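You operate a simulated robot arm through the tools that you are given. There is no shell and no other tool. Be economical: measure what you need, move in short steps, check, and stop when the job is done.

You run a simulated robot arm. Do the job below in one go: nothing can be reset, and whatever is moved stays where it is left.

TASK
Unplug the fan, tilt it fully down and wipe its hub plate clean.
Fine: switch the socket block off before pulling the fan's plug, lay the plug beside the block and leave it out; free the yellow clamp lever to tilt the fan, then set it back to HOLD before wiping; use the folded violet cloth on the wall ledge and put it back; leave the swing handle at BENCH and the speed switch at OFF. Set down upright: grey mains plug. What is to be rubbed or washed off counts as gone when no trace of it is left.
Where things are to end (x, y in the base frame): grey mains plug within 50 mm of [710, 170].

It is judged by the outcome, as a careful person would: the job done as asked, and still so three seconds after it is handed in. It fails if anything else is knocked over, pushed out of place, dropped, spilled or broken. Flat cloth is picked up by pressing the open fingertips on it (5 to 10 N) and closing them slowly along it; thin cloth reads only 2 to 8 mm in the jaws.

THE ROBOT
A 7-joint arm with a two-finger parallel gripper on a trunk, on a base that drives. Base frame: it is fixed to the floor where the robot stands at the start and does not move with it; the origin is under the middle of the robot, x ahead of it, y to its left, z up. Units: mm, degrees, N and s.
With the tool pointing down near the work surface it reaches from about 200 to 740 mm from the robot's upright axis, wherever it stands. Its first joint turns from -166.0 to 166.0 degrees. Places, roughly: bench end of the winding machine's top [700, 200, 1000]; black fan [1800, -400, 1300]; folded violet cloth [2250, -1500, 1000]; speed switch of the fan [2000, -700, 500]; swing handle of the fan [1800, -400, 1000]; switch of the socket block [600, 300, 1000]; yellow clamp lever of the fan [1700, -700, 500]. Payload 1.57 kg.
Tool frame: the origin (TCP) lies between the finger pads and is the grasp point; the fingertips stand 30 mm ahead of it; z points along the fingers, y is the line along which they close. Largest opening 110 mm; finger width 24, thickness 12; the body of the gripper, 48 by 112 mm, starts 78 mm behind the TCP.
Orientation is that of the tool frame in the base frame, as [roll, pitch, yaw] about the fixed x, y, z axes, in that order (R = Rz(yaw) Ry(pitch) Rx(roll)). With the fingers straight down and closing along the base's y, the tool's x points along the base's -x, its y along +y and its z along -z.

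THE INTERFACE
- The arm moves only by the tool send_rows. Its argument "plan" is a list of rows, each a list of 7 numbers: the turn, a rotation vector about the base's x, y, z in degrees, then the shift along the base's x, y, z in mm, then the finger opening in mm, from 0 to 110. In form: [[ax, ay, az, tx, ty, tz, grip], ...]. A call has 1 to 10 rows; each row is the pose to reach, as a shift and turn from the pose commanded when the call began. Rows are played at 5 a second. More than 50 mm and 8.6 degrees between two rows, or a gripper value outside its range, and nothing of the call is played. A pose out of reach is approached as far as the arm can. The call stops where the force on the tool passes 90 N (or 10 N more than at its start, if that is more) or the arm is blocked; 0.2 s more then pass. The fingers move at their own pace (about 45 mm/s each) and stop on an object; they squeeze with about 34 N. The grip force told is the motor's: it shows also when the fingers shut on nothing. Time passes only in rows, and 0.2 s behind the last, so rows that repeat a pose let the fingers close. The reply holds the time, the measured pose of the TCP, the force on the tool along the base axes, the opening and the grip force, in the units named above and with some noise, with the torque about the TCP (base axes, N m) and any sound that the robot's microphone picked up.
- Cameras (640 x 400 px; columns grow to the right, rows downward): "scene" is now at [27.1, 140.2, 1596.1]; the picture's right is [-0.08, -1.00, 0.00], its down [-0.66, 0.05, -0.75] and it looks along [0.75, -0.06, -0.66] (base axes); focal length 278 px, centre (320, 200). "wrist" rides on the gripper at [70, 16, -141] in the tool frame; the picture's right is [-0.23, 0.97, 0.00], its down [-0.86, -0.20, -0.48] and it looks along [-0.47, -0.11, 0.88] (tool axes); focal length 222 px, centre (320, 200). There is no depth. A picture from a camera that has moved, and an enlarged one, comes with that camera's place and axes in the base frame and with its lens. The place of the scene camera against the robot may be out by one fixed shift of up to 18 mm in any direction.
- capture(camera): a new picture of that camera. It takes no simulated time.
- slide_trunk(by): slides the trunk up (or, below 0, down) by that many mm; the arm and the scene camera ride with it, the base frame stays. It gives what a move gives, with no picture.
- roll_base(legs): drives the robot by 1 to 6 legs, each [ahead, turn to the left] in mm and degrees, along the robot's own axes; the way and the turn of a leg run together, so that a leg with both is an arc; at most 1500 mm and 180 degrees a leg. The arm and the cameras ride along, it lands a little off, and it stops where it bumps. It gives what a move gives.
- head_to(pan, tilt): turns the head with the scene camera to pan (to the left, within 155 degrees either way) and tilt (down, from -29 to 69), counted from straight ahead of the robot. It gives what a move gives.
- close_up(camera, box): a new picture of the part [left, top, right, bottom] of that camera's present view, enlarged. It takes no simulated time.
- hand_in(): hands the job in; it is judged then, once.

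Work in short steps. Places have to be worked out from the pictures, the camera data and where the tool is seen: move nearer, look again, correct. Check each grasp and each placing, and mend what went wrong. You have 120 turns and 90 pictures in all, those below and enlarged ones among them. Open the gripper and draw the arm clear of the work before you hand the job in, unless the task says otherwise.

The tools are called after "Emit:" by a JSON object that holds its "op" and its "data". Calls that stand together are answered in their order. send_rows: Moves the arm, as the interface text tells. Its arguments: {"type":"object","properties":{"plan":{"type":"array","items":{"type":"array","items":{"type":"number"}}}},"required":["plan"]} The other tools are called the same way: slide_trunk (by) slides the trunk up or down; roll_base (legs) drives the base; head_to (pan, tilt) turns the head that bears the scene camera; capture (camera) takes a picture; close_up (camera, box) takes an enlarged picture of a part of a camera's view; hand_in () hands the job in.

At the start:

```text
clock: 0.0
ee_pos: [482.5, 27.5, 1226.0]
ee_rot: [180.0, 0.0, 179.8]
contact_force: [0.0, -0.1, 0.5]
torque: [-0.02, 0.03, -0.01]
gripper_width: 110.0
grip_force: 0.1
trunk travel left (down, up): [-525.0, 65.0]
robot x, y, heading: [0.8, 4.3, 0.3]
head pan, tilt: [-4.6, 41.3]
```

scene: 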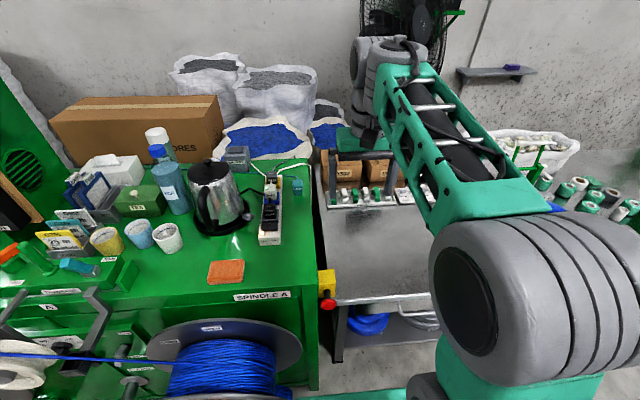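
wrist: 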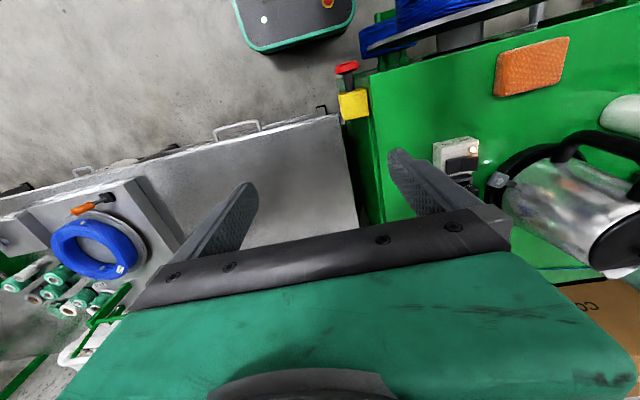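

The socket block shows near pixel (270,205) of the scene view. I take an enlarged look at it and at the fan.

Emit:
{"op": "close_up", "data": {"camera": "scene", "box": [220, 140, 340, 260]}}

Emit:
{"op": "close_up", "data": {"camera": "scene", "box": [320, 0, 560, 150]}}

```text
3.33 times, centred on (280, 200) of scene
camera zoom: at [27.1, 140.2, 1596.1], right [-0.08, -1.0, 0.0], down [-0.66, 0.05, -0.75], along [0.75, -0.06, -0.66], focal length 928 px, centre (453, 200)
```

zoom: 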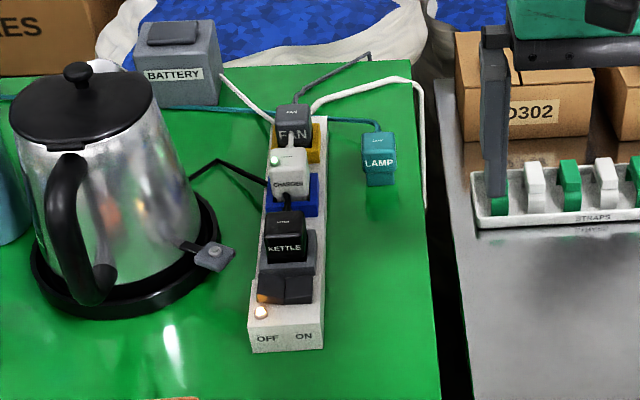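

```text
2.67 times, centred on (440, 75) of scene
camera zoom: at [27.1, 140.2, 1596.1], right [-0.08, -1.0, 0.0], down [-0.66, 0.05, -0.75], along [0.75, -0.06, -0.66], focal length 742 px, centre (0, 533)
```

zoom: 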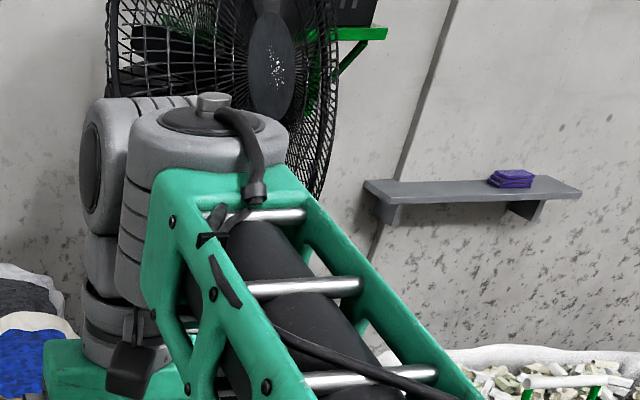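

The block runs along x with the rocker at its near end and the FAN plug at its far end. I bring the wrist camera over it, staying high.

Emit:
{"op": "send_rows", "data": {"plan": [[0, 0, 0, 0, 48, 0, 110], [0, 0, 0, 0, 96, 0, 110], [0, 0, 0, 0, 144, 0, 110], [0, 0, 0, 20, 190, 0, 110]]}}

Emit:
{"op": "capture", "data": {"camera": "wrist"}}

Emit:
{"op": "capture", "data": {"camera": "scene"}}

```text
refused: row 4 steps farther than a row can; nothing moved
```

```text
85 pictures are left
camera wrist: at [412.4, 42.9, 1368.0], right [0.23, 0.97, 0.0], down [0.85, -0.2, 0.48], along [0.47, -0.11, -0.88], focal length 222 px, centre (320, 200)
```

wrist: 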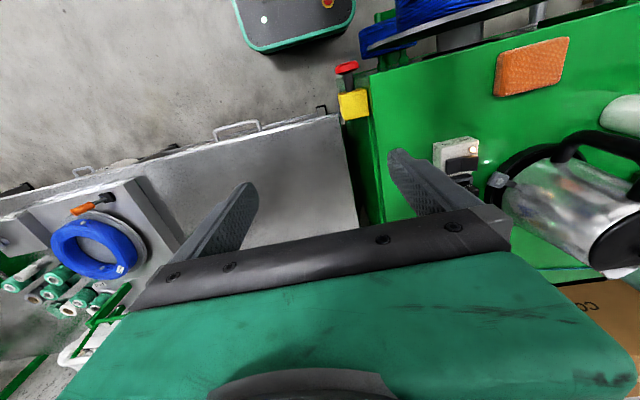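

```text
84 pictures are left
camera scene: at [27.1, 140.2, 1596.1], right [-0.08, -1.0, 0.0], down [-0.66, 0.05, -0.75], along [0.75, -0.06, -0.66], focal length 278 px, centre (320, 200)
```

scene: 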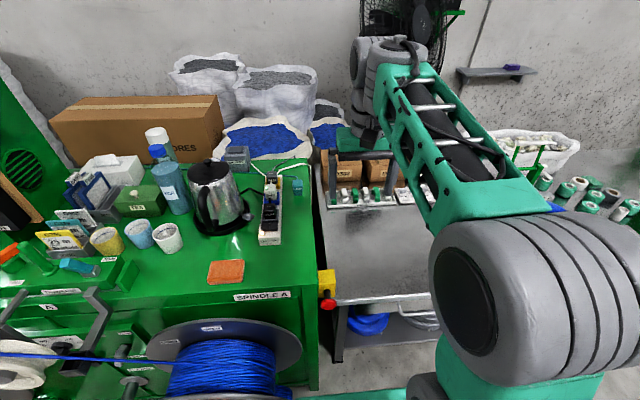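

The last row was 50.2 mm, too far. I repeat it with smaller steps.

Emit:
{"op": "send_rows", "data": {"plan": [[0, 0, 0, 0, 48, 0, 110], [0, 0, 0, 0, 96, 0, 110], [0, 0, 0, 0, 144, 0, 110], [0, 0, 0, 10, 190, 0, 110]]}}

Emit:
{"op": "capture", "data": {"camera": "wrist"}}

```text
clock: 1.0
ee_pos: [492.1, 220.0, 1228.4]
ee_rot: [-179.9, -0.1, 179.8]
contact_force: [1.9, -0.2, 1.2]
torque: [0.03, 0.01, -0.01]
gripper_width: 109.9
grip_force: 0.0
trunk travel left (down, up): [-525.0, 65.0]
robot x, y, heading: [3.4, 7.4, -0.2]
head pan, tilt: [-4.6, 41.3]
```

```text
83 pictures are left
camera wrist: at [422.7, 235.7, 1369.9], right [0.23, 0.97, 0.0], down [0.85, -0.2, 0.48], along [0.46, -0.11, -0.88], focal length 222 px, centre (320, 200)
```

wrist: 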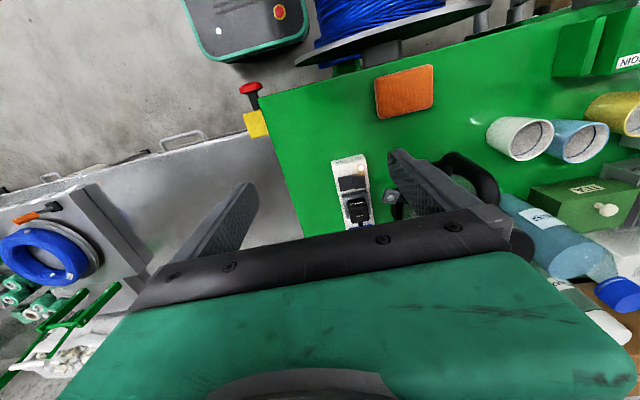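

The rocker lies near [595, 254, 1000] by the wrist view. I zoom in for the exact geometry.

Emit:
{"op": "close_up", "data": {"camera": "wrist", "box": [300, 145, 400, 245]}}

```text
4.00 times, centred on (350, 195) of wrist
camera zoom: at [422.7, 235.7, 1369.9], right [0.23, 0.97, 0.0], down [0.85, -0.2, 0.48], along [0.46, -0.11, -0.88], focal length 888 px, centre (200, 220)
```

zoom: 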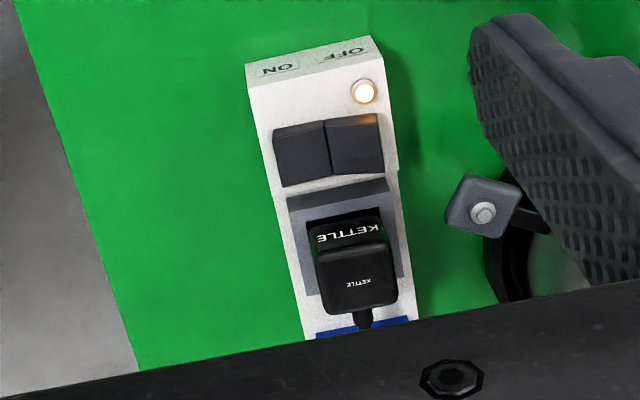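

OFF half of the rocker is the +y one, about [595, 267]. I close the fingers and come down to some 40 mm above it.

Emit:
{"op": "send_rows", "data": {"plan": [[0, 0, 0, 35, 15, 0, 60], [0, 0, 0, 70, 35, 0, 20], [0, 0, 0, 102, 50, 0, 0], [0, 0, 0, 102, 50, -45, 0], [0, 0, 0, 102, 50, -90, 0], [0, 0, 0, 102, 50, -130, 0], [0, 0, 0, 102, 50, -150, 0], [0, 0, 0, 102, 50, -150, 0]]}}

Emit:
{"op": "capture", "data": {"camera": "wrist"}}

Emit:
{"op": "close_up", "data": {"camera": "scene", "box": [220, 140, 340, 260]}}

```text
clock: 2.8
ee_pos: [592.2, 267.4, 1074.4]
ee_rot: [180.0, -0.1, 179.8]
contact_force: [0.2, -0.7, -0.1]
torque: [-0.01, 0.01, -0.02]
gripper_width: 0.0
grip_force: 21.2
trunk travel left (down, up): [-525.0, 65.0]
robot x, y, heading: [1.7, 6.7, -0.0]
head pan, tilt: [-4.6, 41.3]
```

```text
81 pictures are left
camera wrist: at [522.6, 283.6, 1217.1], right [0.23, 0.97, 0.0], down [0.85, -0.2, 0.48], along [0.47, -0.11, -0.88], focal length 222 px, centre (320, 200)
```

wrist: 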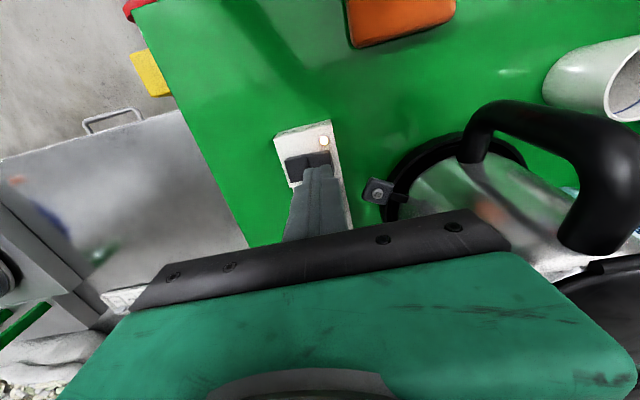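

```text
3.33 times, centred on (280, 200) of scene
camera zoom: at [27.2, 140.3, 1596.1], right [-0.08, -1.0, 0.0], down [-0.66, 0.05, -0.75], along [0.75, -0.06, -0.66], focal length 928 px, centre (453, 200)
```

zoom: 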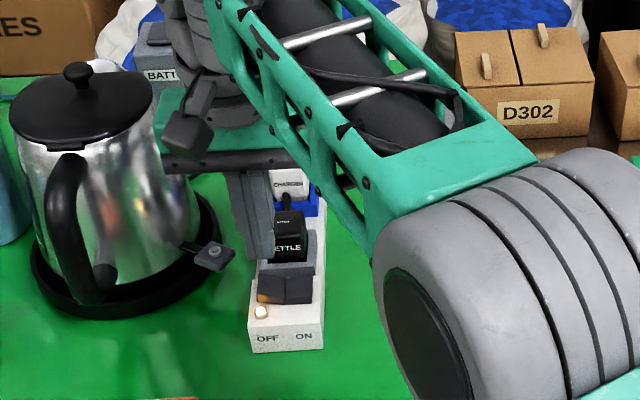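

The tip stands some 40 mm above the OFF half, slightly near; I shift 8 mm ahead and go down in small steps.

Emit:
{"op": "send_rows", "data": {"plan": [[0, 0, 0, 6, 4, -8, 0], [0, 0, 0, 6, 4, -16, 0], [0, 0, 0, 6, 4, -22, 0], [0, 0, 0, 6, 4, -28, 0], [0, 0, 0, 6, 4, -32, 0], [0, 0, 0, 6, 4, -36, 0], [0, 0, 0, 6, 4, -39, 0]]}}

```text
clock: 4.4
ee_pos: [598.5, 270.3, 1037.7]
ee_rot: [-180.0, 0.0, 179.9]
contact_force: [0.2, 0.3, 0.5]
torque: [0.0, 0.0, 0.01]
gripper_width: 0.0
grip_force: 20.6
trunk travel left (down, up): [-525.0, 65.0]
robot x, y, heading: [-0.3, 5.5, 0.2]
head pan, tilt: [-4.6, 41.3]
```

No contact yet with the tip near z 1007. I go on in 3 mm steps.

Emit:
{"op": "send_rows", "data": {"plan": [[0, 0, 0, 0, 0, -3, 0], [0, 0, 0, 0, 0, -6, 0], [0, 0, 0, 0, 0, -9, 0], [0, 0, 0, 0, 0, -12, 0], [0, 0, 0, 0, 0, -15, 0]]}}

Emit:
{"op": "close_up", "data": {"camera": "scene", "box": [240, 180, 320, 240]}}

```text
clock: 5.6
ee_pos: [599.5, 270.8, 1026.8]
ee_rot: [179.8, 0.4, 179.8]
contact_force: [0.6, 1.2, 18.7]
torque: [0.21, 0.08, -0.02]
gripper_width: 0.0
grip_force: 21.6
trunk travel left (down, up): [-525.0, 65.0]
robot x, y, heading: [0.2, 4.0, 0.2]
head pan, tilt: [-4.6, 41.3]
```

```text
6.67 times, centred on (280, 210) of scene
camera zoom: at [25.5, 139.7, 1596.5], right [-0.08, -1.0, 0.0], down [-0.66, 0.05, -0.75], along [0.75, -0.06, -0.66], focal length 1855 px, centre (587, 133)
```

zoom: 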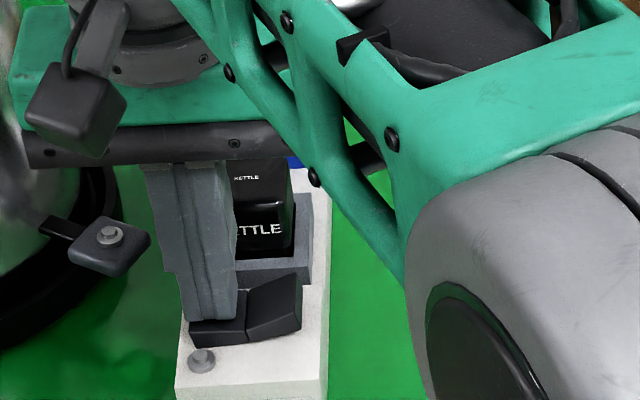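

The lamp is out: the block is off. I rise clear, and tilt the head down to see how far the base may drive forward.

Emit:
{"op": "send_rows", "data": {"plan": [[0, 0, 0, 0, 0, 20, 0], [0, 0, 0, 0, 0, 65, 0], [0, 0, 0, 0, 0, 110, 20], [0, 0, 0, 0, -20, 150, 40], [0, 0, 0, 0, -20, 190, 60]]}}

Emit:
{"op": "head_to", "data": {"pan": 0, "tilt": 69}}

Emit:
{"op": "capture", "data": {"camera": "scene"}}

Emit:
{"op": "capture", "data": {"camera": "wrist"}}

```text
clock: 6.8
ee_pos: [599.6, 251.0, 1210.4]
ee_rot: [-179.9, -0.1, 179.8]
contact_force: [0.6, -0.3, -0.1]
torque: [-0.02, 0.03, -0.03]
gripper_width: 60.0
grip_force: 0.2
trunk travel left (down, up): [-525.0, 65.0]
robot x, y, heading: [5.0, 4.3, 0.1]
head pan, tilt: [-4.6, 41.3]
```

```text
clock: 7.7
ee_pos: [600.3, 251.4, 1210.7]
ee_rot: [-179.9, -0.1, 179.8]
contact_force: [0.1, -0.4, 0.1]
torque: [0.02, 0.02, 0.0]
gripper_width: 60.0
grip_force: 0.0
trunk travel left (down, up): [-525.0, 65.0]
robot x, y, heading: [0.3, 1.3, 0.1]
head pan, tilt: [0.0, 68.8]
```

```text
78 pictures are left
camera scene: at [-0.8, 147.1, 1561.9], right [0.0, -1.0, 0.0], down [-0.93, 0.0, -0.36], along [0.36, 0.0, -0.93], focal length 278 px, centre (320, 200)
```

scene: 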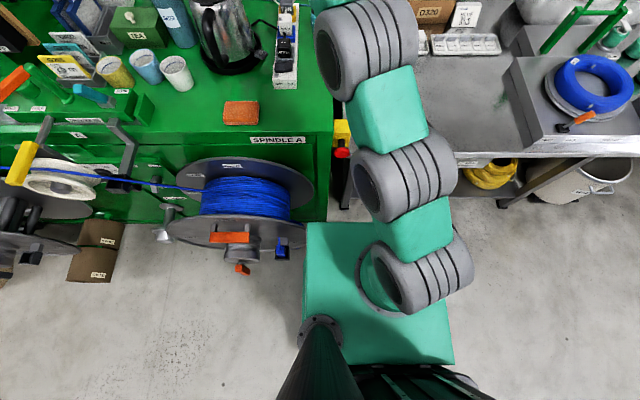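

```text
77 pictures are left
camera wrist: at [530.5, 266.1, 1352.1], right [0.23, 0.97, 0.0], down [0.85, -0.2, 0.48], along [0.47, -0.11, -0.88], focal length 222 px, centre (320, 200)
```

wrist: 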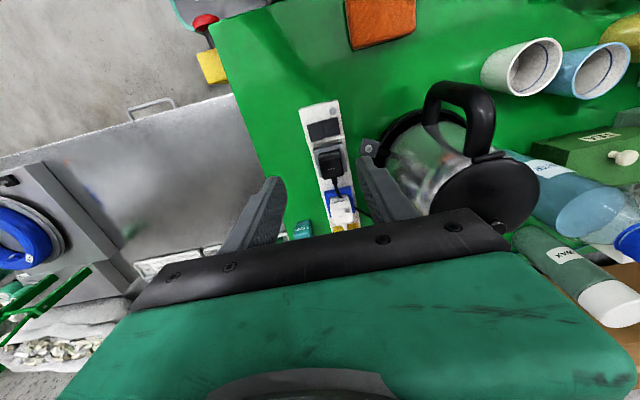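

I judge the plug near [817, 254], beyond reach from here. I drive ahead in a slight S away from the spool (about +165 x, −43 y), with the tool high above the plugs.

Emit:
{"op": "roll_base", "data": {"legs": [[85, -30], [85, 30]]}}

Emit:
{"op": "capture", "data": {"camera": "scene"}}

Emit:
{"op": "capture", "data": {"camera": "wrist"}}

```text
clock: 10.5
ee_pos: [762.5, 52.0, 1209.2]
ee_rot: [-180.0, -0.2, 165.4]
contact_force: [-0.6, -0.1, 0.1]
torque: [-0.02, 0.01, -0.05]
gripper_width: 60.2
grip_force: 0.2
trunk travel left (down, up): [-525.0, 65.0]
robot x, y, heading: [122.7, -38.6, -14.8]
head pan, tilt: [0.0, 68.8]
stopped in leg 2: the robot was blocked; the commanded pose is now the measured one
```

```text
76 pictures are left
camera scene: at [159.9, 101.4, 1561.8], right [-0.26, -0.97, 0.0], down [-0.9, 0.24, -0.36], along [0.35, -0.09, -0.93], focal length 278 px, centre (320, 200)
```

scene: 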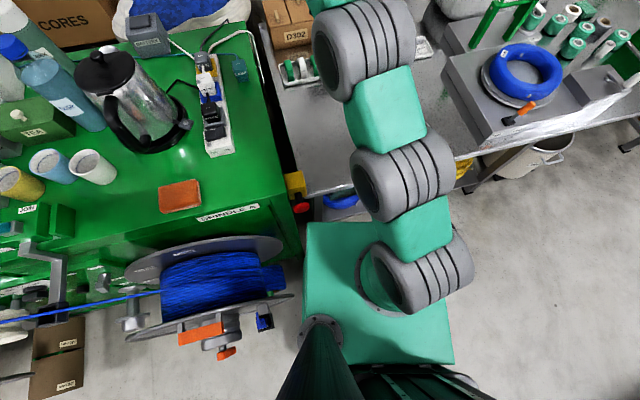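

```text
75 pictures are left
camera wrist: at [700.6, 84.4, 1351.5], right [0.47, 0.88, 0.0], down [0.78, -0.41, 0.48], along [0.42, -0.22, -0.88], focal length 222 px, centre (320, 200)
```

wrist: 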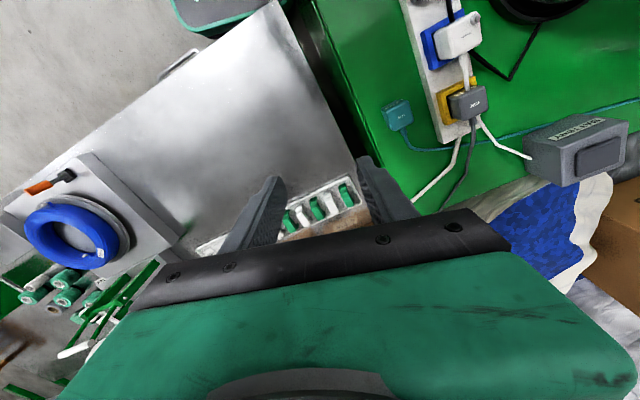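

The base stopped at about [123, −39], heading −15; nothing seems disturbed. The wrist view puts the FAN plug at [815, 250]. I turn the tool square to the block and reach over to test the reach.

Emit:
{"op": "send_rows", "data": {"plan": [[0, 0, 3, 0, 45, 0, 70], [0, 0, 6, 0, 90, 0, 70], [0, 0, 10, 10, 135, 0, 70], [0, 0, 14.5, 25, 175, 0, 70], [0, 0, 14.5, 52, 198, 0, 70]]}}

Emit:
{"op": "capture", "data": {"camera": "wrist"}}

Emit:
{"op": "capture", "data": {"camera": "scene"}}

```text
clock: 11.7
ee_pos: [741.6, 196.2, 1181.4]
ee_rot: [-180.0, -0.1, 177.6]
contact_force: [0.2, 0.0, -0.7]
torque: [-0.02, 0.04, 0.0]
gripper_width: 70.3
grip_force: 0.0
out of reach, approached as far as the arm can: row 2, 3, 4, 5
trunk travel left (down, up): [-525.0, 65.0]
robot x, y, heading: [119.1, -34.9, -14.8]
head pan, tilt: [0.0, 68.8]
```

```text
74 pictures are left
camera wrist: at [673.9, 213.1, 1322.9], right [0.27, 0.96, 0.0], down [0.85, -0.23, 0.48], along [0.46, -0.13, -0.88], focal length 222 px, centre (320, 200)
```

wrist: 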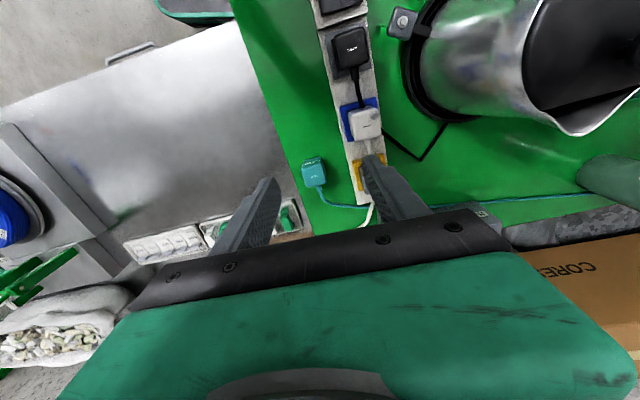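

```text
73 pictures are left
camera scene: at [160.6, 101.1, 1561.8], right [-0.26, -0.97, 0.0], down [-0.9, 0.24, -0.36], along [0.35, -0.09, -0.93], focal length 278 px, centre (320, 200)
```

scene: 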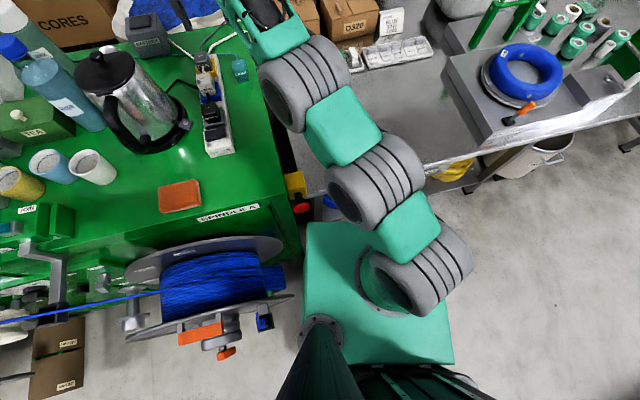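

Plate corner sits beside the red stop button, so that blocked it. I raise the trunk for height and reach, back off, and come in again with heading near 0 and farther right.

Emit:
{"op": "slide_trunk", "data": {"by": 64}}

Emit:
{"op": "roll_base", "data": {"legs": [[-110, 5], [0, -15], [70, 0], [0, 25], [83, 0]]}}

Emit:
{"op": "capture", "data": {"camera": "scene"}}

Emit:
{"op": "capture", "data": {"camera": "wrist"}}

```text
clock: 12.8
ee_pos: [742.3, 193.5, 1244.3]
ee_rot: [-179.9, -0.1, 177.6]
contact_force: [0.7, 0.1, -0.2]
torque: [-0.02, -0.02, -0.01]
gripper_width: 69.8
grip_force: 0.0
trunk travel left (down, up): [-589.0, 1.0]
robot x, y, heading: [117.3, -34.7, -14.7]
head pan, tilt: [0.0, 68.8]
```

```text
clock: 17.4
ee_pos: [699.8, 339.9, 1244.4]
ee_rot: [-180.0, -0.2, -167.5]
contact_force: [-0.4, 1.1, 0.0]
torque: [-0.01, 0.03, -0.01]
gripper_width: 70.0
grip_force: 0.1
trunk travel left (down, up): [-589.0, 1.0]
robot x, y, heading: [161.0, -42.7, 0.2]
head pan, tilt: [0.0, 68.8]
```

```text
72 pictures are left
camera scene: at [159.1, 99.5, 1625.8], right [0.0, -1.0, 0.0], down [-0.93, 0.0, -0.36], along [0.36, 0.0, -0.93], focal length 278 px, centre (320, 200)
```

scene: 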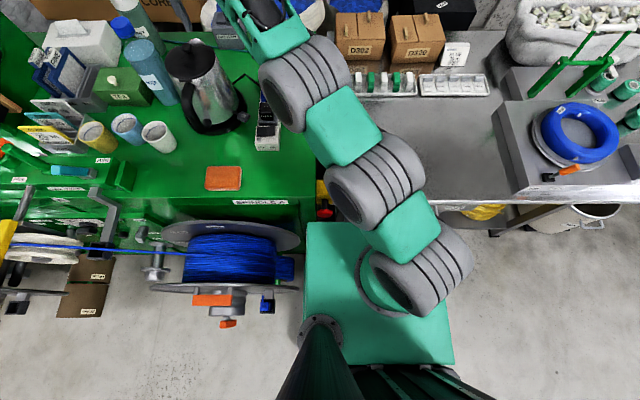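

```text
71 pictures are left
camera wrist: at [629.5, 340.2, 1386.4], right [0.01, 1.0, 0.0], down [0.88, -0.01, 0.48], along [0.48, -0.01, -0.88], focal length 222 px, centre (320, 200)
```

wrist: 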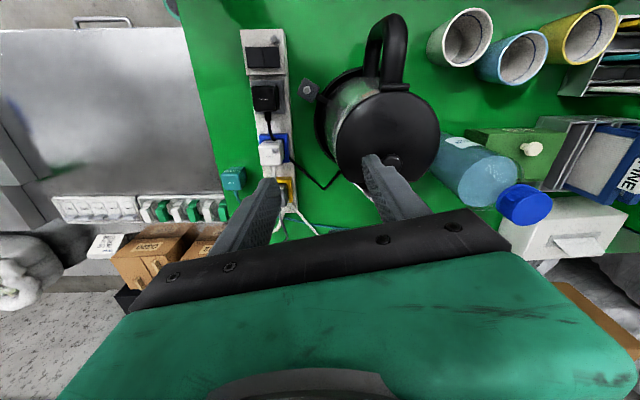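

Now the base is at [161, −43], heading 0. I square the tool and bring it over the plug, still high.

Emit:
{"op": "send_rows", "data": {"plan": [[0, 0, -4, 0, -45, 0, 70], [0, 0, -8, 0, -90, 0, 70], [0, 0, -12.5, 40, -90, -20, 70], [0, 0, -12.5, 75, -90, -50, 70], [0, 0, -12.5, 100, -90, -80, 70], [0, 0, -12.5, 113, -90, -105, 70]]}}

Emit:
{"op": "capture", "data": {"camera": "wrist"}}

Emit:
{"op": "head_to", "data": {"pan": 15, "tilt": 42}}

Emit:
{"op": "capture", "data": {"camera": "scene"}}

```text
clock: 18.8
ee_pos: [808.8, 251.2, 1140.4]
ee_rot: [-180.0, -0.1, -180.0]
contact_force: [0.5, 1.0, -0.3]
torque: [-0.04, 0.04, 0.01]
gripper_width: 69.9
grip_force: 0.1
out of reach, approached as far as the arm can: row 6
trunk travel left (down, up): [-589.0, 1.0]
robot x, y, heading: [155.5, -42.1, 0.3]
head pan, tilt: [0.0, 68.8]
```

```text
70 pictures are left
camera wrist: at [739.0, 266.9, 1282.0], right [0.23, 0.97, 0.0], down [0.86, -0.2, 0.48], along [0.46, -0.11, -0.88], focal length 222 px, centre (320, 200)
```

wrist: 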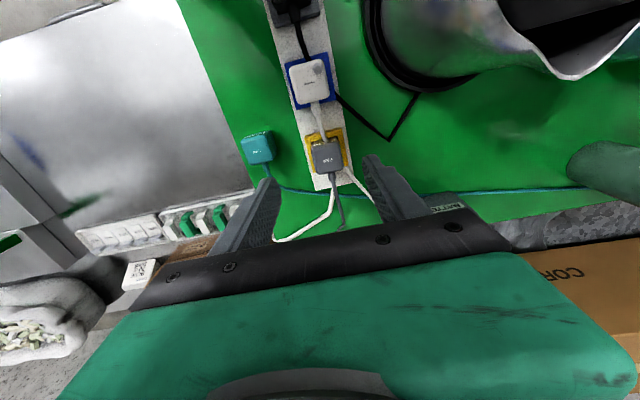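

```text
clock: 19.7
ee_pos: [807.5, 250.6, 1140.3]
ee_rot: [-179.9, 0.0, 180.0]
contact_force: [-1.1, -0.6, 0.3]
torque: [0.0, 0.02, 0.0]
gripper_width: 69.8
grip_force: 0.0
trunk travel left (down, up): [-589.0, 1.0]
robot x, y, heading: [160.3, -41.6, -0.2]
head pan, tilt: [15.0, 42.0]
```

```text
69 pictures are left
camera scene: at [182.6, 120.8, 1658.9], right [0.26, -0.97, 0.0], down [-0.65, -0.17, -0.74], along [0.72, 0.19, -0.67], focal length 278 px, centre (320, 200)
```

scene: 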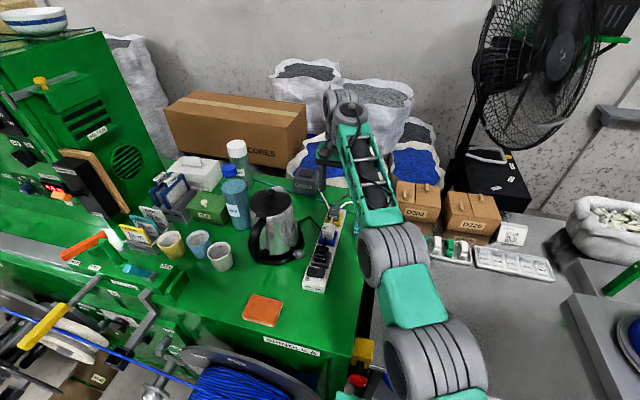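

Combining the two wrist views, the FAN plug's top sits near [821, 255, 1009]. I zoom for its shape and cable.

Emit:
{"op": "close_up", "data": {"camera": "wrist", "box": [270, 50, 390, 250]}}

```text
2.00 times, centred on (330, 150) of wrist
camera zoom: at [738.2, 266.8, 1282.5], right [0.23, 0.97, 0.0], down [0.86, -0.2, 0.48], along [0.46, -0.11, -0.88], focal length 444 px, centre (300, 300)
```

zoom: 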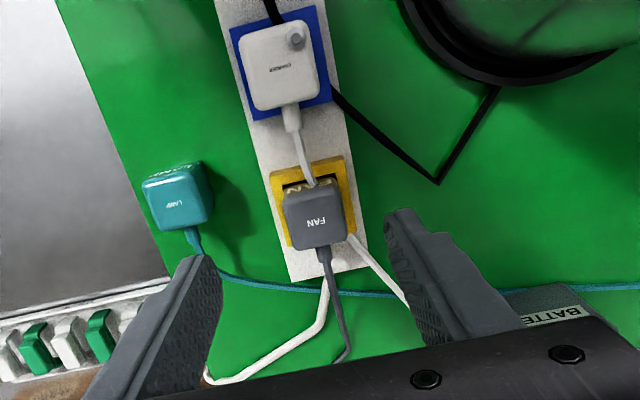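

Plug is about 40 mm wide at [823, 257]. I line up and come down to a TCP of 1040, fingers open 70.

Emit:
{"op": "send_rows", "data": {"plan": [[0, 0, 0, 0, 5, -40, 70], [0, 0, 0, 8, 5, -70, 70], [0, 0, 0, 15, 5, -100, 70], [0, 0, 0, 15, 5, -100, 70]]}}

Emit:
{"op": "close_up", "data": {"camera": "wrist", "box": [240, 80, 400, 250]}}

Emit:
{"op": "close_up", "data": {"camera": "scene", "box": [280, 160, 400, 280]}}

```text
clock: 20.7
ee_pos: [822.7, 255.7, 1040.0]
ee_rot: [-179.8, -0.1, -180.0]
contact_force: [-0.4, 0.3, 0.1]
torque: [-0.03, 0.0, -0.01]
gripper_width: 70.3
grip_force: 0.1
trunk travel left (down, up): [-589.0, 1.0]
robot x, y, heading: [158.2, -43.5, -0.0]
head pan, tilt: [15.0, 42.0]
```

```text
2.35 times, centred on (320, 165) of wrist
camera zoom: at [753.8, 270.2, 1182.5], right [0.23, 0.97, 0.0], down [0.86, -0.2, 0.48], along [0.46, -0.11, -0.88], focal length 523 px, centre (320, 282)
```

zoom: 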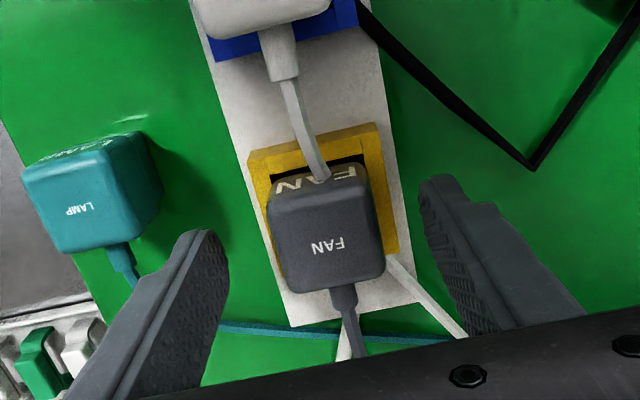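

```text
3.33 times, centred on (340, 220) of scene
camera zoom: at [182.6, 120.9, 1659.0], right [0.26, -0.97, 0.0], down [-0.65, -0.17, -0.74], along [0.72, 0.19, -0.67], focal length 928 px, centre (253, 133)
```

zoom: 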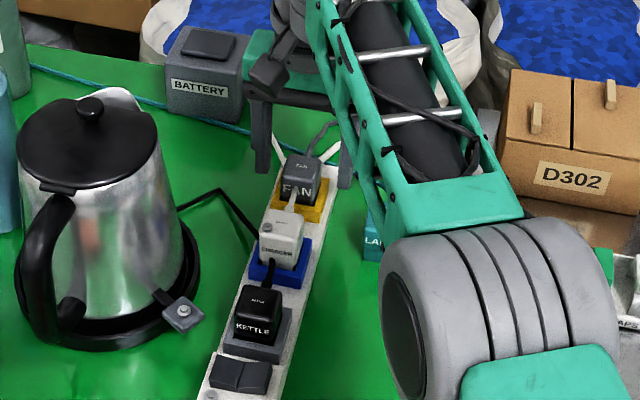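

Aligned: plug top near z 1020, at [822, 256]. I go down 16 mm more and close.

Emit:
{"op": "send_rows", "data": {"plan": [[0, 0, 0, 0, 0, -8, 70], [0, 0, 0, 0, 0, -15, 70], [0, 0, 0, 0, 0, -15, 40], [0, 0, 0, 0, 0, -15, 20], [0, 0, 0, 0, 0, -15, 20], [0, 0, 0, 0, 0, -15, 20]]}}

Emit:
{"op": "capture", "data": {"camera": "wrist"}}

```text
clock: 22.1
ee_pos: [823.0, 254.0, 1025.7]
ee_rot: [-179.9, -0.1, -180.0]
contact_force: [0.1, -0.5, 0.2]
torque: [-0.01, 0.0, -0.01]
gripper_width: 35.2
grip_force: 30.4
trunk travel left (down, up): [-589.0, 1.0]
robot x, y, heading: [158.3, -46.1, 0.2]
head pan, tilt: [15.0, 42.0]
```

```text
65 pictures are left
camera wrist: at [754.3, 270.1, 1167.6], right [0.23, 0.97, 0.0], down [0.86, -0.2, 0.48], along [0.46, -0.11, -0.88], focal length 222 px, centre (320, 200)
```

wrist: 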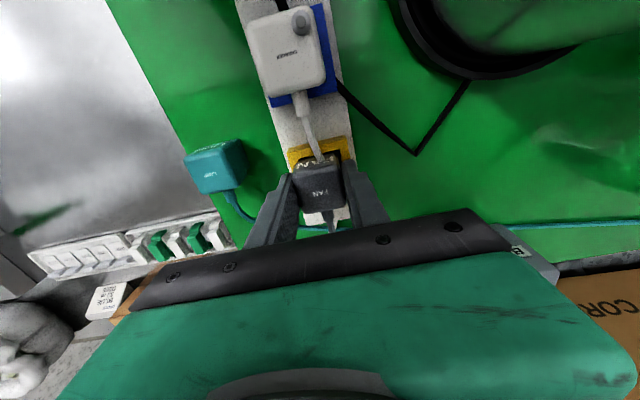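

The jaws hold the plug at 35 mm. I pull it straight up in small steps.

Emit:
{"op": "send_rows", "data": {"plan": [[0, 0, 0, 0, 0, 4, 20], [0, 0, 0, 0, 0, 9, 20], [0, 0, 0, 0, 0, 15, 20], [0, 0, 0, 0, 0, 22, 20], [0, 0, 0, 0, 0, 32, 20], [0, 0, 0, 0, 0, 45, 20], [0, 0, 0, 0, 0, 60, 20]]}}

Emit:
{"op": "capture", "data": {"camera": "wrist"}}

Emit:
{"op": "close_up", "data": {"camera": "scene", "box": [280, 160, 400, 280]}}

```text
clock: 23.7
ee_pos: [823.6, 252.9, 1083.2]
ee_rot: [-179.9, -0.1, -180.0]
contact_force: [0.5, 0.0, -0.3]
torque: [-0.01, 0.0, 0.03]
gripper_width: 35.1
grip_force: 34.2
trunk travel left (down, up): [-589.0, 1.0]
robot x, y, heading: [156.3, -45.2, -0.1]
head pan, tilt: [15.0, 42.0]
```

```text
64 pictures are left
camera wrist: at [754.2, 268.7, 1225.6], right [0.23, 0.97, 0.0], down [0.86, -0.2, 0.48], along [0.46, -0.11, -0.88], focal length 222 px, centre (320, 200)
```

wrist: 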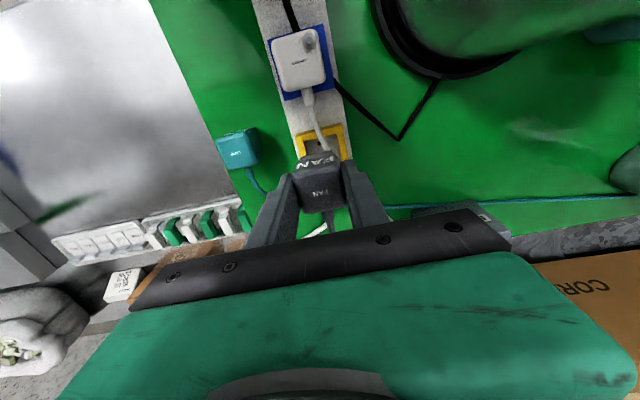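

```text
3.33 times, centred on (340, 220) of scene
camera zoom: at [182.5, 120.8, 1659.0], right [0.26, -0.97, 0.0], down [-0.65, -0.17, -0.74], along [0.72, 0.19, -0.67], focal length 928 px, centre (253, 133)
```

zoom: 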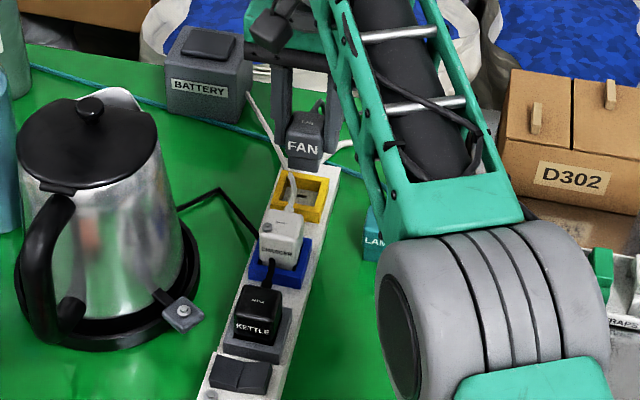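

The plug is out of its socket. I carry it over to [710, 168] on the −y side of the block.

Emit:
{"op": "send_rows", "data": {"plan": [[0, 0, 0, 0, 0, 15, 20], [0, 0, 0, -35, -25, 15, 20], [0, 0, 0, -70, -50, 15, 20], [0, 0, 0, -100, -75, 15, 20], [0, 0, 0, -113, -85, 15, 20], [0, 0, 0, -113, -85, -25, 20], [0, 0, 0, -113, -85, -50, 20], [0, 0, 0, -113, -85, -50, 20]]}}

Emit:
{"op": "capture", "data": {"camera": "wrist"}}

Emit:
{"op": "capture", "data": {"camera": "scene"}}

```text
clock: 25.5
ee_pos: [710.0, 169.7, 1032.8]
ee_rot: [-179.9, -0.1, 180.0]
contact_force: [-0.2, -0.1, -0.6]
torque: [-0.01, 0.0, 0.0]
gripper_width: 35.1
grip_force: 34.0
out of reach, approached as far as the arm can: row 1
trunk travel left (down, up): [-589.0, 1.0]
robot x, y, heading: [158.9, -42.7, 0.1]
head pan, tilt: [15.0, 42.0]
```

```text
62 pictures are left
camera wrist: at [640.4, 184.4, 1174.5], right [0.23, 0.97, 0.0], down [0.86, -0.2, 0.48], along [0.46, -0.11, -0.88], focal length 222 px, centre (320, 200)
```

wrist: 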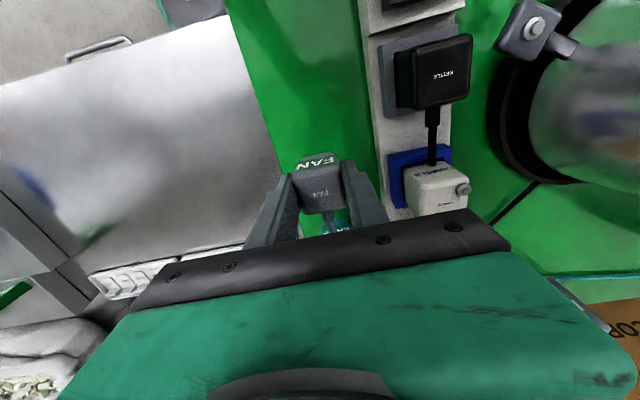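

```text
61 pictures are left
camera scene: at [182.5, 120.9, 1659.0], right [0.26, -0.97, 0.0], down [-0.65, -0.17, -0.74], along [0.72, 0.19, -0.67], focal length 278 px, centre (320, 200)
```

scene: 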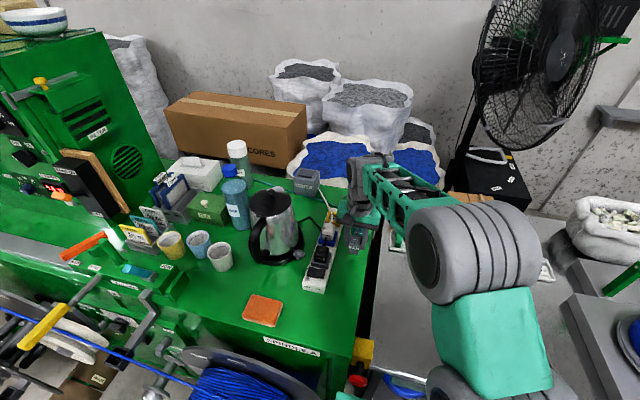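

The plug hangs clear between the block and the bench edge. I lower gently until it touches.

Emit:
{"op": "send_rows", "data": {"plan": [[0, 0, 0, 0, 0, -6, 20], [0, 0, 0, 0, 0, -12, 20], [0, 0, 0, 0, 0, -18, 20], [0, 0, 0, 0, 0, -23, 20], [0, 0, 0, 0, 0, -28, 20], [0, 0, 0, 0, 0, -32, 20]]}}

```text
clock: 26.9
ee_pos: [709.5, 169.1, 1001.5]
ee_rot: [-179.9, -0.1, 180.0]
contact_force: [-1.4, -0.9, 0.5]
torque: [-0.01, -0.03, 0.01]
gripper_width: 35.1
grip_force: 34.1
trunk travel left (down, up): [-589.0, 1.0]
robot x, y, heading: [159.5, -42.1, -0.0]
head pan, tilt: [15.0, 42.0]
```

No contact yet at 1001; I go on in 3 mm steps.

Emit:
{"op": "send_rows", "data": {"plan": [[0, 0, 0, 0, 0, -3, 20], [0, 0, 0, 0, 0, -6, 20], [0, 0, 0, 0, 0, -9, 20], [0, 0, 0, 0, 0, -12, 20], [0, 0, 0, 0, 0, -15, 20]]}}

Emit:
{"op": "close_up", "data": {"camera": "wrist", "box": [240, 120, 400, 240]}}

```text
clock: 28.1
ee_pos: [709.7, 167.1, 986.7]
ee_rot: [-179.9, -0.2, 179.9]
contact_force: [-2.2, -0.5, 28.4]
torque: [0.06, -0.09, 0.01]
gripper_width: 35.3
grip_force: 33.8
trunk travel left (down, up): [-589.0, 1.0]
robot x, y, heading: [161.8, -42.2, -0.0]
head pan, tilt: [15.0, 42.0]
```

```text
3.33 times, centred on (320, 180) of wrist
camera zoom: at [641.0, 182.7, 1127.7], right [0.23, 0.97, 0.0], down [0.86, -0.2, 0.48], along [0.46, -0.11, -0.88], focal length 740 px, centre (320, 267)
```

zoom: 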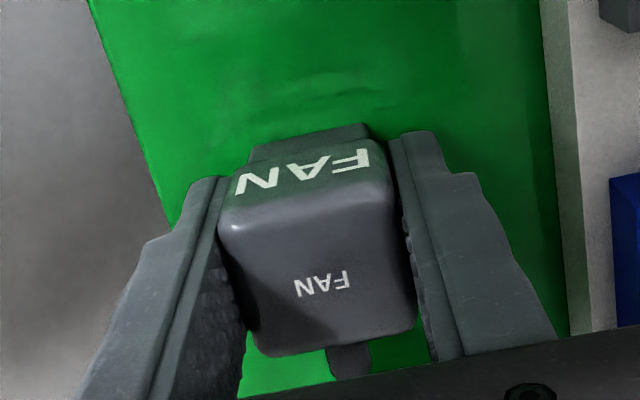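

It has touched down upright (28 N). I ease up 1 mm, open, and lift straight away.

Emit:
{"op": "send_rows", "data": {"plan": [[0, 0, 0, 0, 0, 1, 30], [0, 0, 0, 0, 0, 1, 45], [0, 0, 0, 0, 0, 1, 56], [0, 0, 0, 0, 0, 1, 56], [0, 0, 0, 0, 0, 20, 56], [0, 0, 0, 0, 0, 60, 56], [0, 0, 0, 0, 0, 105, 56], [0, 0, 0, 0, 0, 150, 56], [0, 0, 0, 0, 0, 190, 56]]}}

Emit:
{"op": "capture", "data": {"camera": "wrist"}}

```text
clock: 30.1
ee_pos: [708.7, 168.9, 1177.9]
ee_rot: [-179.9, -0.2, 180.0]
contact_force: [-0.2, 0.0, 0.1]
torque: [0.03, -0.04, -0.01]
gripper_width: 55.9
grip_force: 0.0
trunk travel left (down, up): [-589.0, 1.0]
robot x, y, heading: [163.0, -44.6, -0.1]
head pan, tilt: [15.0, 42.0]
```

```text
59 pictures are left
camera wrist: at [640.3, 184.7, 1319.1], right [0.23, 0.97, 0.0], down [0.86, -0.2, 0.48], along [0.46, -0.11, -0.88], focal length 222 px, centre (320, 200)
```

wrist: 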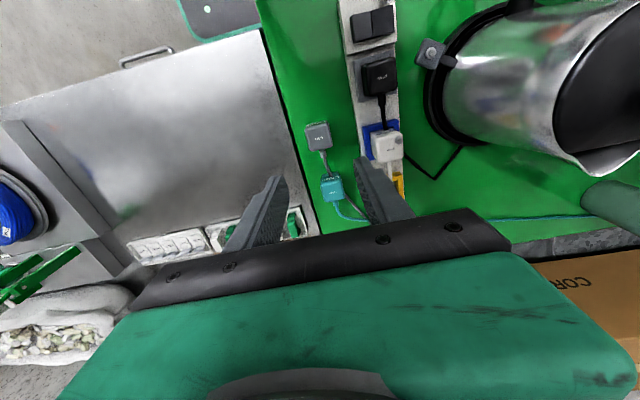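

The plug stands upright at about [709, 168]. Now I draw the arm in, then back the base out along its heading.

Emit:
{"op": "send_rows", "data": {"plan": [[0, 0, 0, -20, -40, 20, 56], [0, 0, 0, -40, -80, 40, 40], [0, 0, 0, -60, -120, 60, 20], [0, 0, 0, -80, -160, 70, 10], [0, 0, 0, -105, -195, 70, 0], [0, 0, 0, -145, -210, 70, 0], [0, 0, 0, -180, -210, 70, 0]]}}

Emit:
{"op": "roll_base", "data": {"legs": [[-300, 0]]}}

Emit:
{"op": "head_to", "data": {"pan": -25, "tilt": 25}}

Emit:
{"op": "capture", "data": {"camera": "scene"}}

```text
clock: 31.7
ee_pos: [528.1, -42.4, 1247.0]
ee_rot: [-179.9, -0.1, -180.0]
contact_force: [-0.9, -0.3, 0.2]
torque: [-0.01, -0.05, -0.01]
gripper_width: 0.1
grip_force: 21.8
trunk travel left (down, up): [-589.0, 1.0]
robot x, y, heading: [160.8, -40.9, 0.0]
head pan, tilt: [15.0, 42.0]
```

```text
clock: 33.8
ee_pos: [219.5, -42.7, 1247.8]
ee_rot: [-179.9, -0.2, 179.8]
contact_force: [-0.4, -0.1, 0.2]
torque: [-0.01, -0.05, 0.01]
gripper_width: 0.2
grip_force: 21.0
trunk travel left (down, up): [-589.0, 1.0]
robot x, y, heading: [-150.0, -42.5, -0.1]
head pan, tilt: [15.0, 42.0]
```

```text
clock: 34.9
ee_pos: [219.7, -41.8, 1247.0]
ee_rot: [-179.9, -0.1, 179.8]
contact_force: [0.0, -0.8, -0.4]
torque: [0.03, 0.0, -0.03]
gripper_width: 0.1
grip_force: 21.8
trunk travel left (down, up): [-589.0, 1.0]
robot x, y, heading: [-149.9, -41.8, 0.1]
head pan, tilt: [-25.0, 25.0]
```

```text
58 pictures are left
camera scene: at [-123.7, 60.6, 1685.2], right [-0.42, -0.91, 0.0], down [-0.38, 0.18, -0.91], along [0.82, -0.38, -0.42], focal length 278 px, centre (320, 200)
```

scene: 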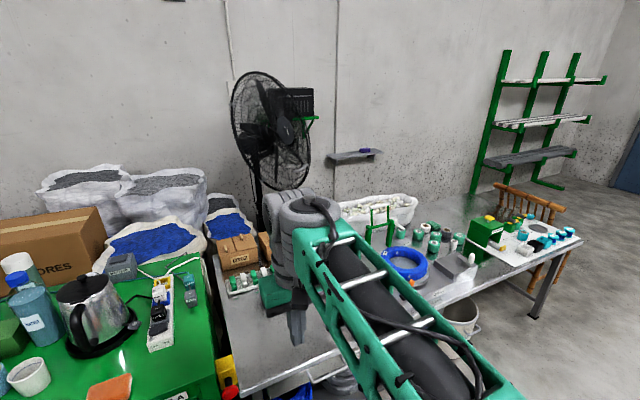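

The table runs along y from about 150 to −1650 at x 400–1000, so the fan is reached around its right end. I turn right and drive along its front, then look.

Emit:
{"op": "roll_base", "data": {"legs": [[0, -90], [1300, 0]]}}

Emit:
{"op": "head_to", "data": {"pan": 30, "tilt": 30}}

Emit:
{"op": "capture", "data": {"camera": "scene"}}

```text
clock: 45.2
ee_pos: [-203.0, -1686.3, 1248.0]
ee_rot: [-179.9, -0.1, 87.8]
contact_force: [0.5, -0.9, 0.0]
torque: [-0.01, 0.02, -0.01]
gripper_width: 0.1
grip_force: 21.2
trunk travel left (down, up): [-589.0, 1.0]
robot x, y, heading: [-185.2, -1313.8, -92.2]
head pan, tilt: [-25.0, 25.0]
```

```text
clock: 46.4
ee_pos: [-204.7, -1686.7, 1247.7]
ee_rot: [-179.9, -0.1, 87.7]
contact_force: [0.3, 0.5, 0.5]
torque: [-0.03, -0.01, 0.0]
gripper_width: 0.0
grip_force: 20.6
trunk travel left (down, up): [-589.0, 1.0]
robot x, y, heading: [-188.9, -1313.2, -92.2]
head pan, tilt: [30.0, 30.0]
```

```text
57 pictures are left
camera scene: at [13.5, -1354.2, 1677.3], right [-0.89, -0.46, 0.0], down [-0.23, 0.44, -0.87], along [0.4, -0.77, -0.5], focal length 278 px, centre (320, 200)
```

scene: 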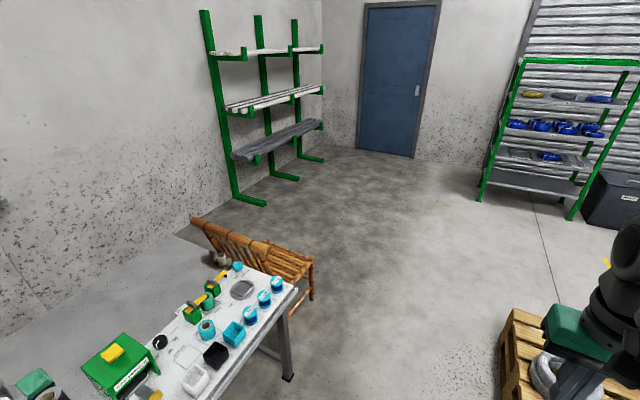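

A wooden bench stands beyond the table end (x 730–1500, y −2300…−2650) and a pallet at x < −480. I pass around the bench along y ≈ −3000.

Emit:
{"op": "roll_base", "data": {"legs": [[0, 8], [1500, 0], [180, 0]]}}

Emit:
{"op": "head_to", "data": {"pan": 80, "tilt": 30}}

Emit:
{"op": "capture", "data": {"camera": "scene"}}

```text
clock: 55.4
ee_pos: [-38.8, -3335.3, 1246.2]
ee_rot: [-179.9, -0.2, 93.5]
contact_force: [0.1, 0.5, -0.7]
torque: [-0.02, -0.01, 0.01]
gripper_width: 0.2
grip_force: 21.5
trunk travel left (down, up): [-589.0, 1.0]
robot x, y, heading: [-63.0, -2964.7, -86.8]
head pan, tilt: [30.0, 30.0]
```

```text
clock: 56.6
ee_pos: [-39.0, -3334.2, 1247.2]
ee_rot: [-179.9, -0.1, 93.5]
contact_force: [0.4, -0.4, -0.2]
torque: [0.01, 0.01, 0.01]
gripper_width: 0.1
grip_force: 21.1
trunk travel left (down, up): [-589.0, 1.0]
robot x, y, heading: [-65.3, -2964.3, -86.4]
head pan, tilt: [80.0, 30.0]
```

```text
56 pictures are left
camera scene: at [181.4, -2918.0, 1677.3], right [-0.11, -0.99, 0.0], down [-0.5, 0.06, -0.87], along [0.86, -0.1, -0.5], focal length 278 px, centre (320, 200)
```

scene: 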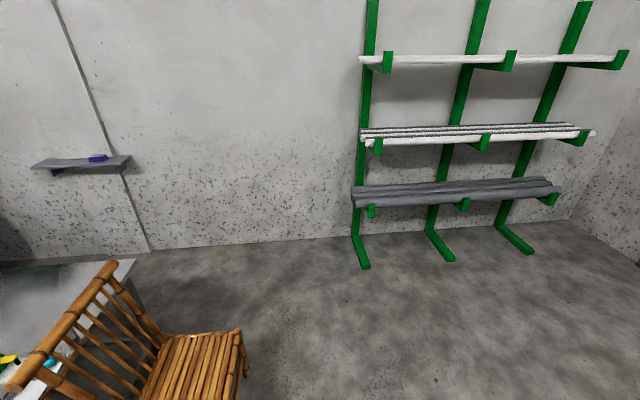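

The way along y ≈ −2960 to the wall aisle is clear. I turn left and drive to x ≈ 1650.

Emit:
{"op": "roll_base", "data": {"legs": [[0, 86.5], [1500, 0], [200, 0], [0, 90]]}}

Emit:
{"op": "head_to", "data": {"pan": 0, "tilt": 22}}

Emit:
{"op": "capture", "data": {"camera": "scene"}}

```text
clock: 72.7
ee_pos: [1589.8, -2587.4, 1248.2]
ee_rot: [-179.9, -0.1, -86.8]
contact_force: [-0.1, 0.5, 0.0]
torque: [-0.02, -0.03, -0.05]
gripper_width: 0.0
grip_force: 21.4
trunk travel left (down, up): [-589.0, 1.0]
robot x, y, heading: [1607.9, -2956.3, 93.2]
head pan, tilt: [80.0, 30.0]
```

```text
clock: 74.2
ee_pos: [1588.6, -2588.2, 1247.3]
ee_rot: [-179.9, -0.2, -86.8]
contact_force: [-0.5, -0.2, 0.8]
torque: [0.02, 0.0, 0.0]
gripper_width: 0.0
grip_force: 21.1
trunk travel left (down, up): [-589.0, 1.0]
robot x, y, heading: [1610.5, -2959.5, 92.8]
head pan, tilt: [0.0, 22.0]
```

```text
55 pictures are left
camera scene: at [1457.2, -2946.9, 1690.1], right [1.0, 0.06, 0.0], down [0.02, -0.37, -0.93], along [-0.05, 0.93, -0.37], focal length 278 px, centre (320, 200)
```

scene: 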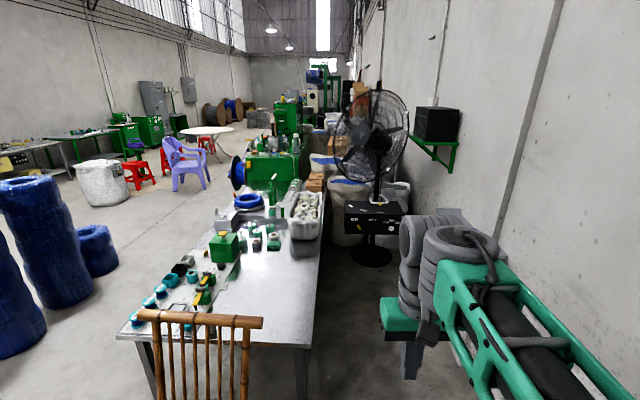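

The aisle behind the table is open, with the fan ahead. I drive up it to y ≈ −1650 and look at the fan closely.

Emit:
{"op": "roll_base", "data": {"legs": [[0, -5.5], [1250, 0]]}}

Emit:
{"op": "capture", "data": {"camera": "scene"}}

```text
clock: 81.1
ee_pos: [1648.0, -1326.4, 1247.7]
ee_rot: [-179.9, -0.1, -90.8]
contact_force: [0.2, 0.0, -0.5]
torque: [0.0, 0.02, -0.01]
gripper_width: 0.1
grip_force: 21.0
trunk travel left (down, up): [-589.0, 1.0]
robot x, y, heading: [1641.3, -1695.5, 89.1]
head pan, tilt: [0.0, 22.0]
```

```text
54 pictures are left
camera scene: at [1492.9, -1675.9, 1690.1], right [1.0, -0.01, 0.0], down [-0.01, -0.37, -0.93], along [0.01, 0.93, -0.37], focal length 278 px, centre (320, 200)
```

scene: 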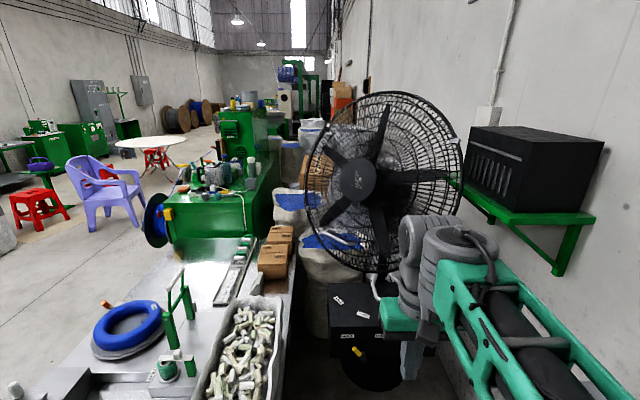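

I zoom on the fan box and hub.

Emit:
{"op": "close_up", "data": {"camera": "scene", "box": [310, 260, 440, 395]}}

Emit:
{"op": "close_up", "data": {"camera": "scene", "box": [290, 80, 480, 290]}}

```text
2.96 times, centred on (375, 328) of scene
camera zoom: at [1492.9, -1675.9, 1690.1], right [1.0, -0.01, 0.0], down [-0.01, -0.37, -0.93], along [0.01, 0.93, -0.37], focal length 824 px, centre (157, -178)
```

zoom: 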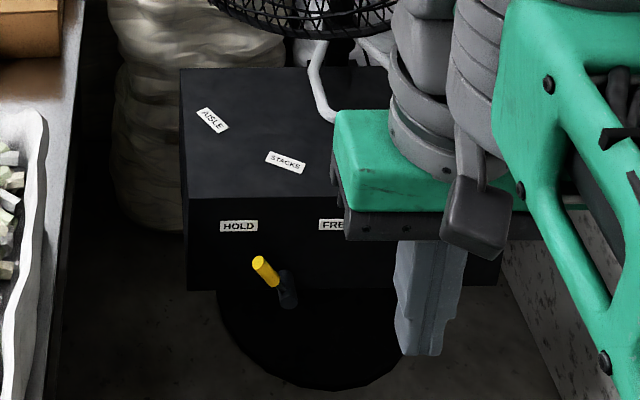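

```text
1.90 times, centred on (385, 185) of scene
camera zoom: at [1492.9, -1675.9, 1690.1], right [1.0, -0.01, 0.0], down [-0.01, -0.37, -0.93], along [0.01, 0.93, -0.37], focal length 530 px, centre (196, 229)
```

zoom: 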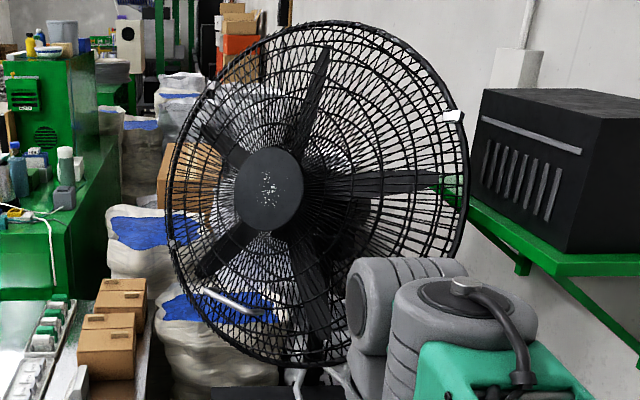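

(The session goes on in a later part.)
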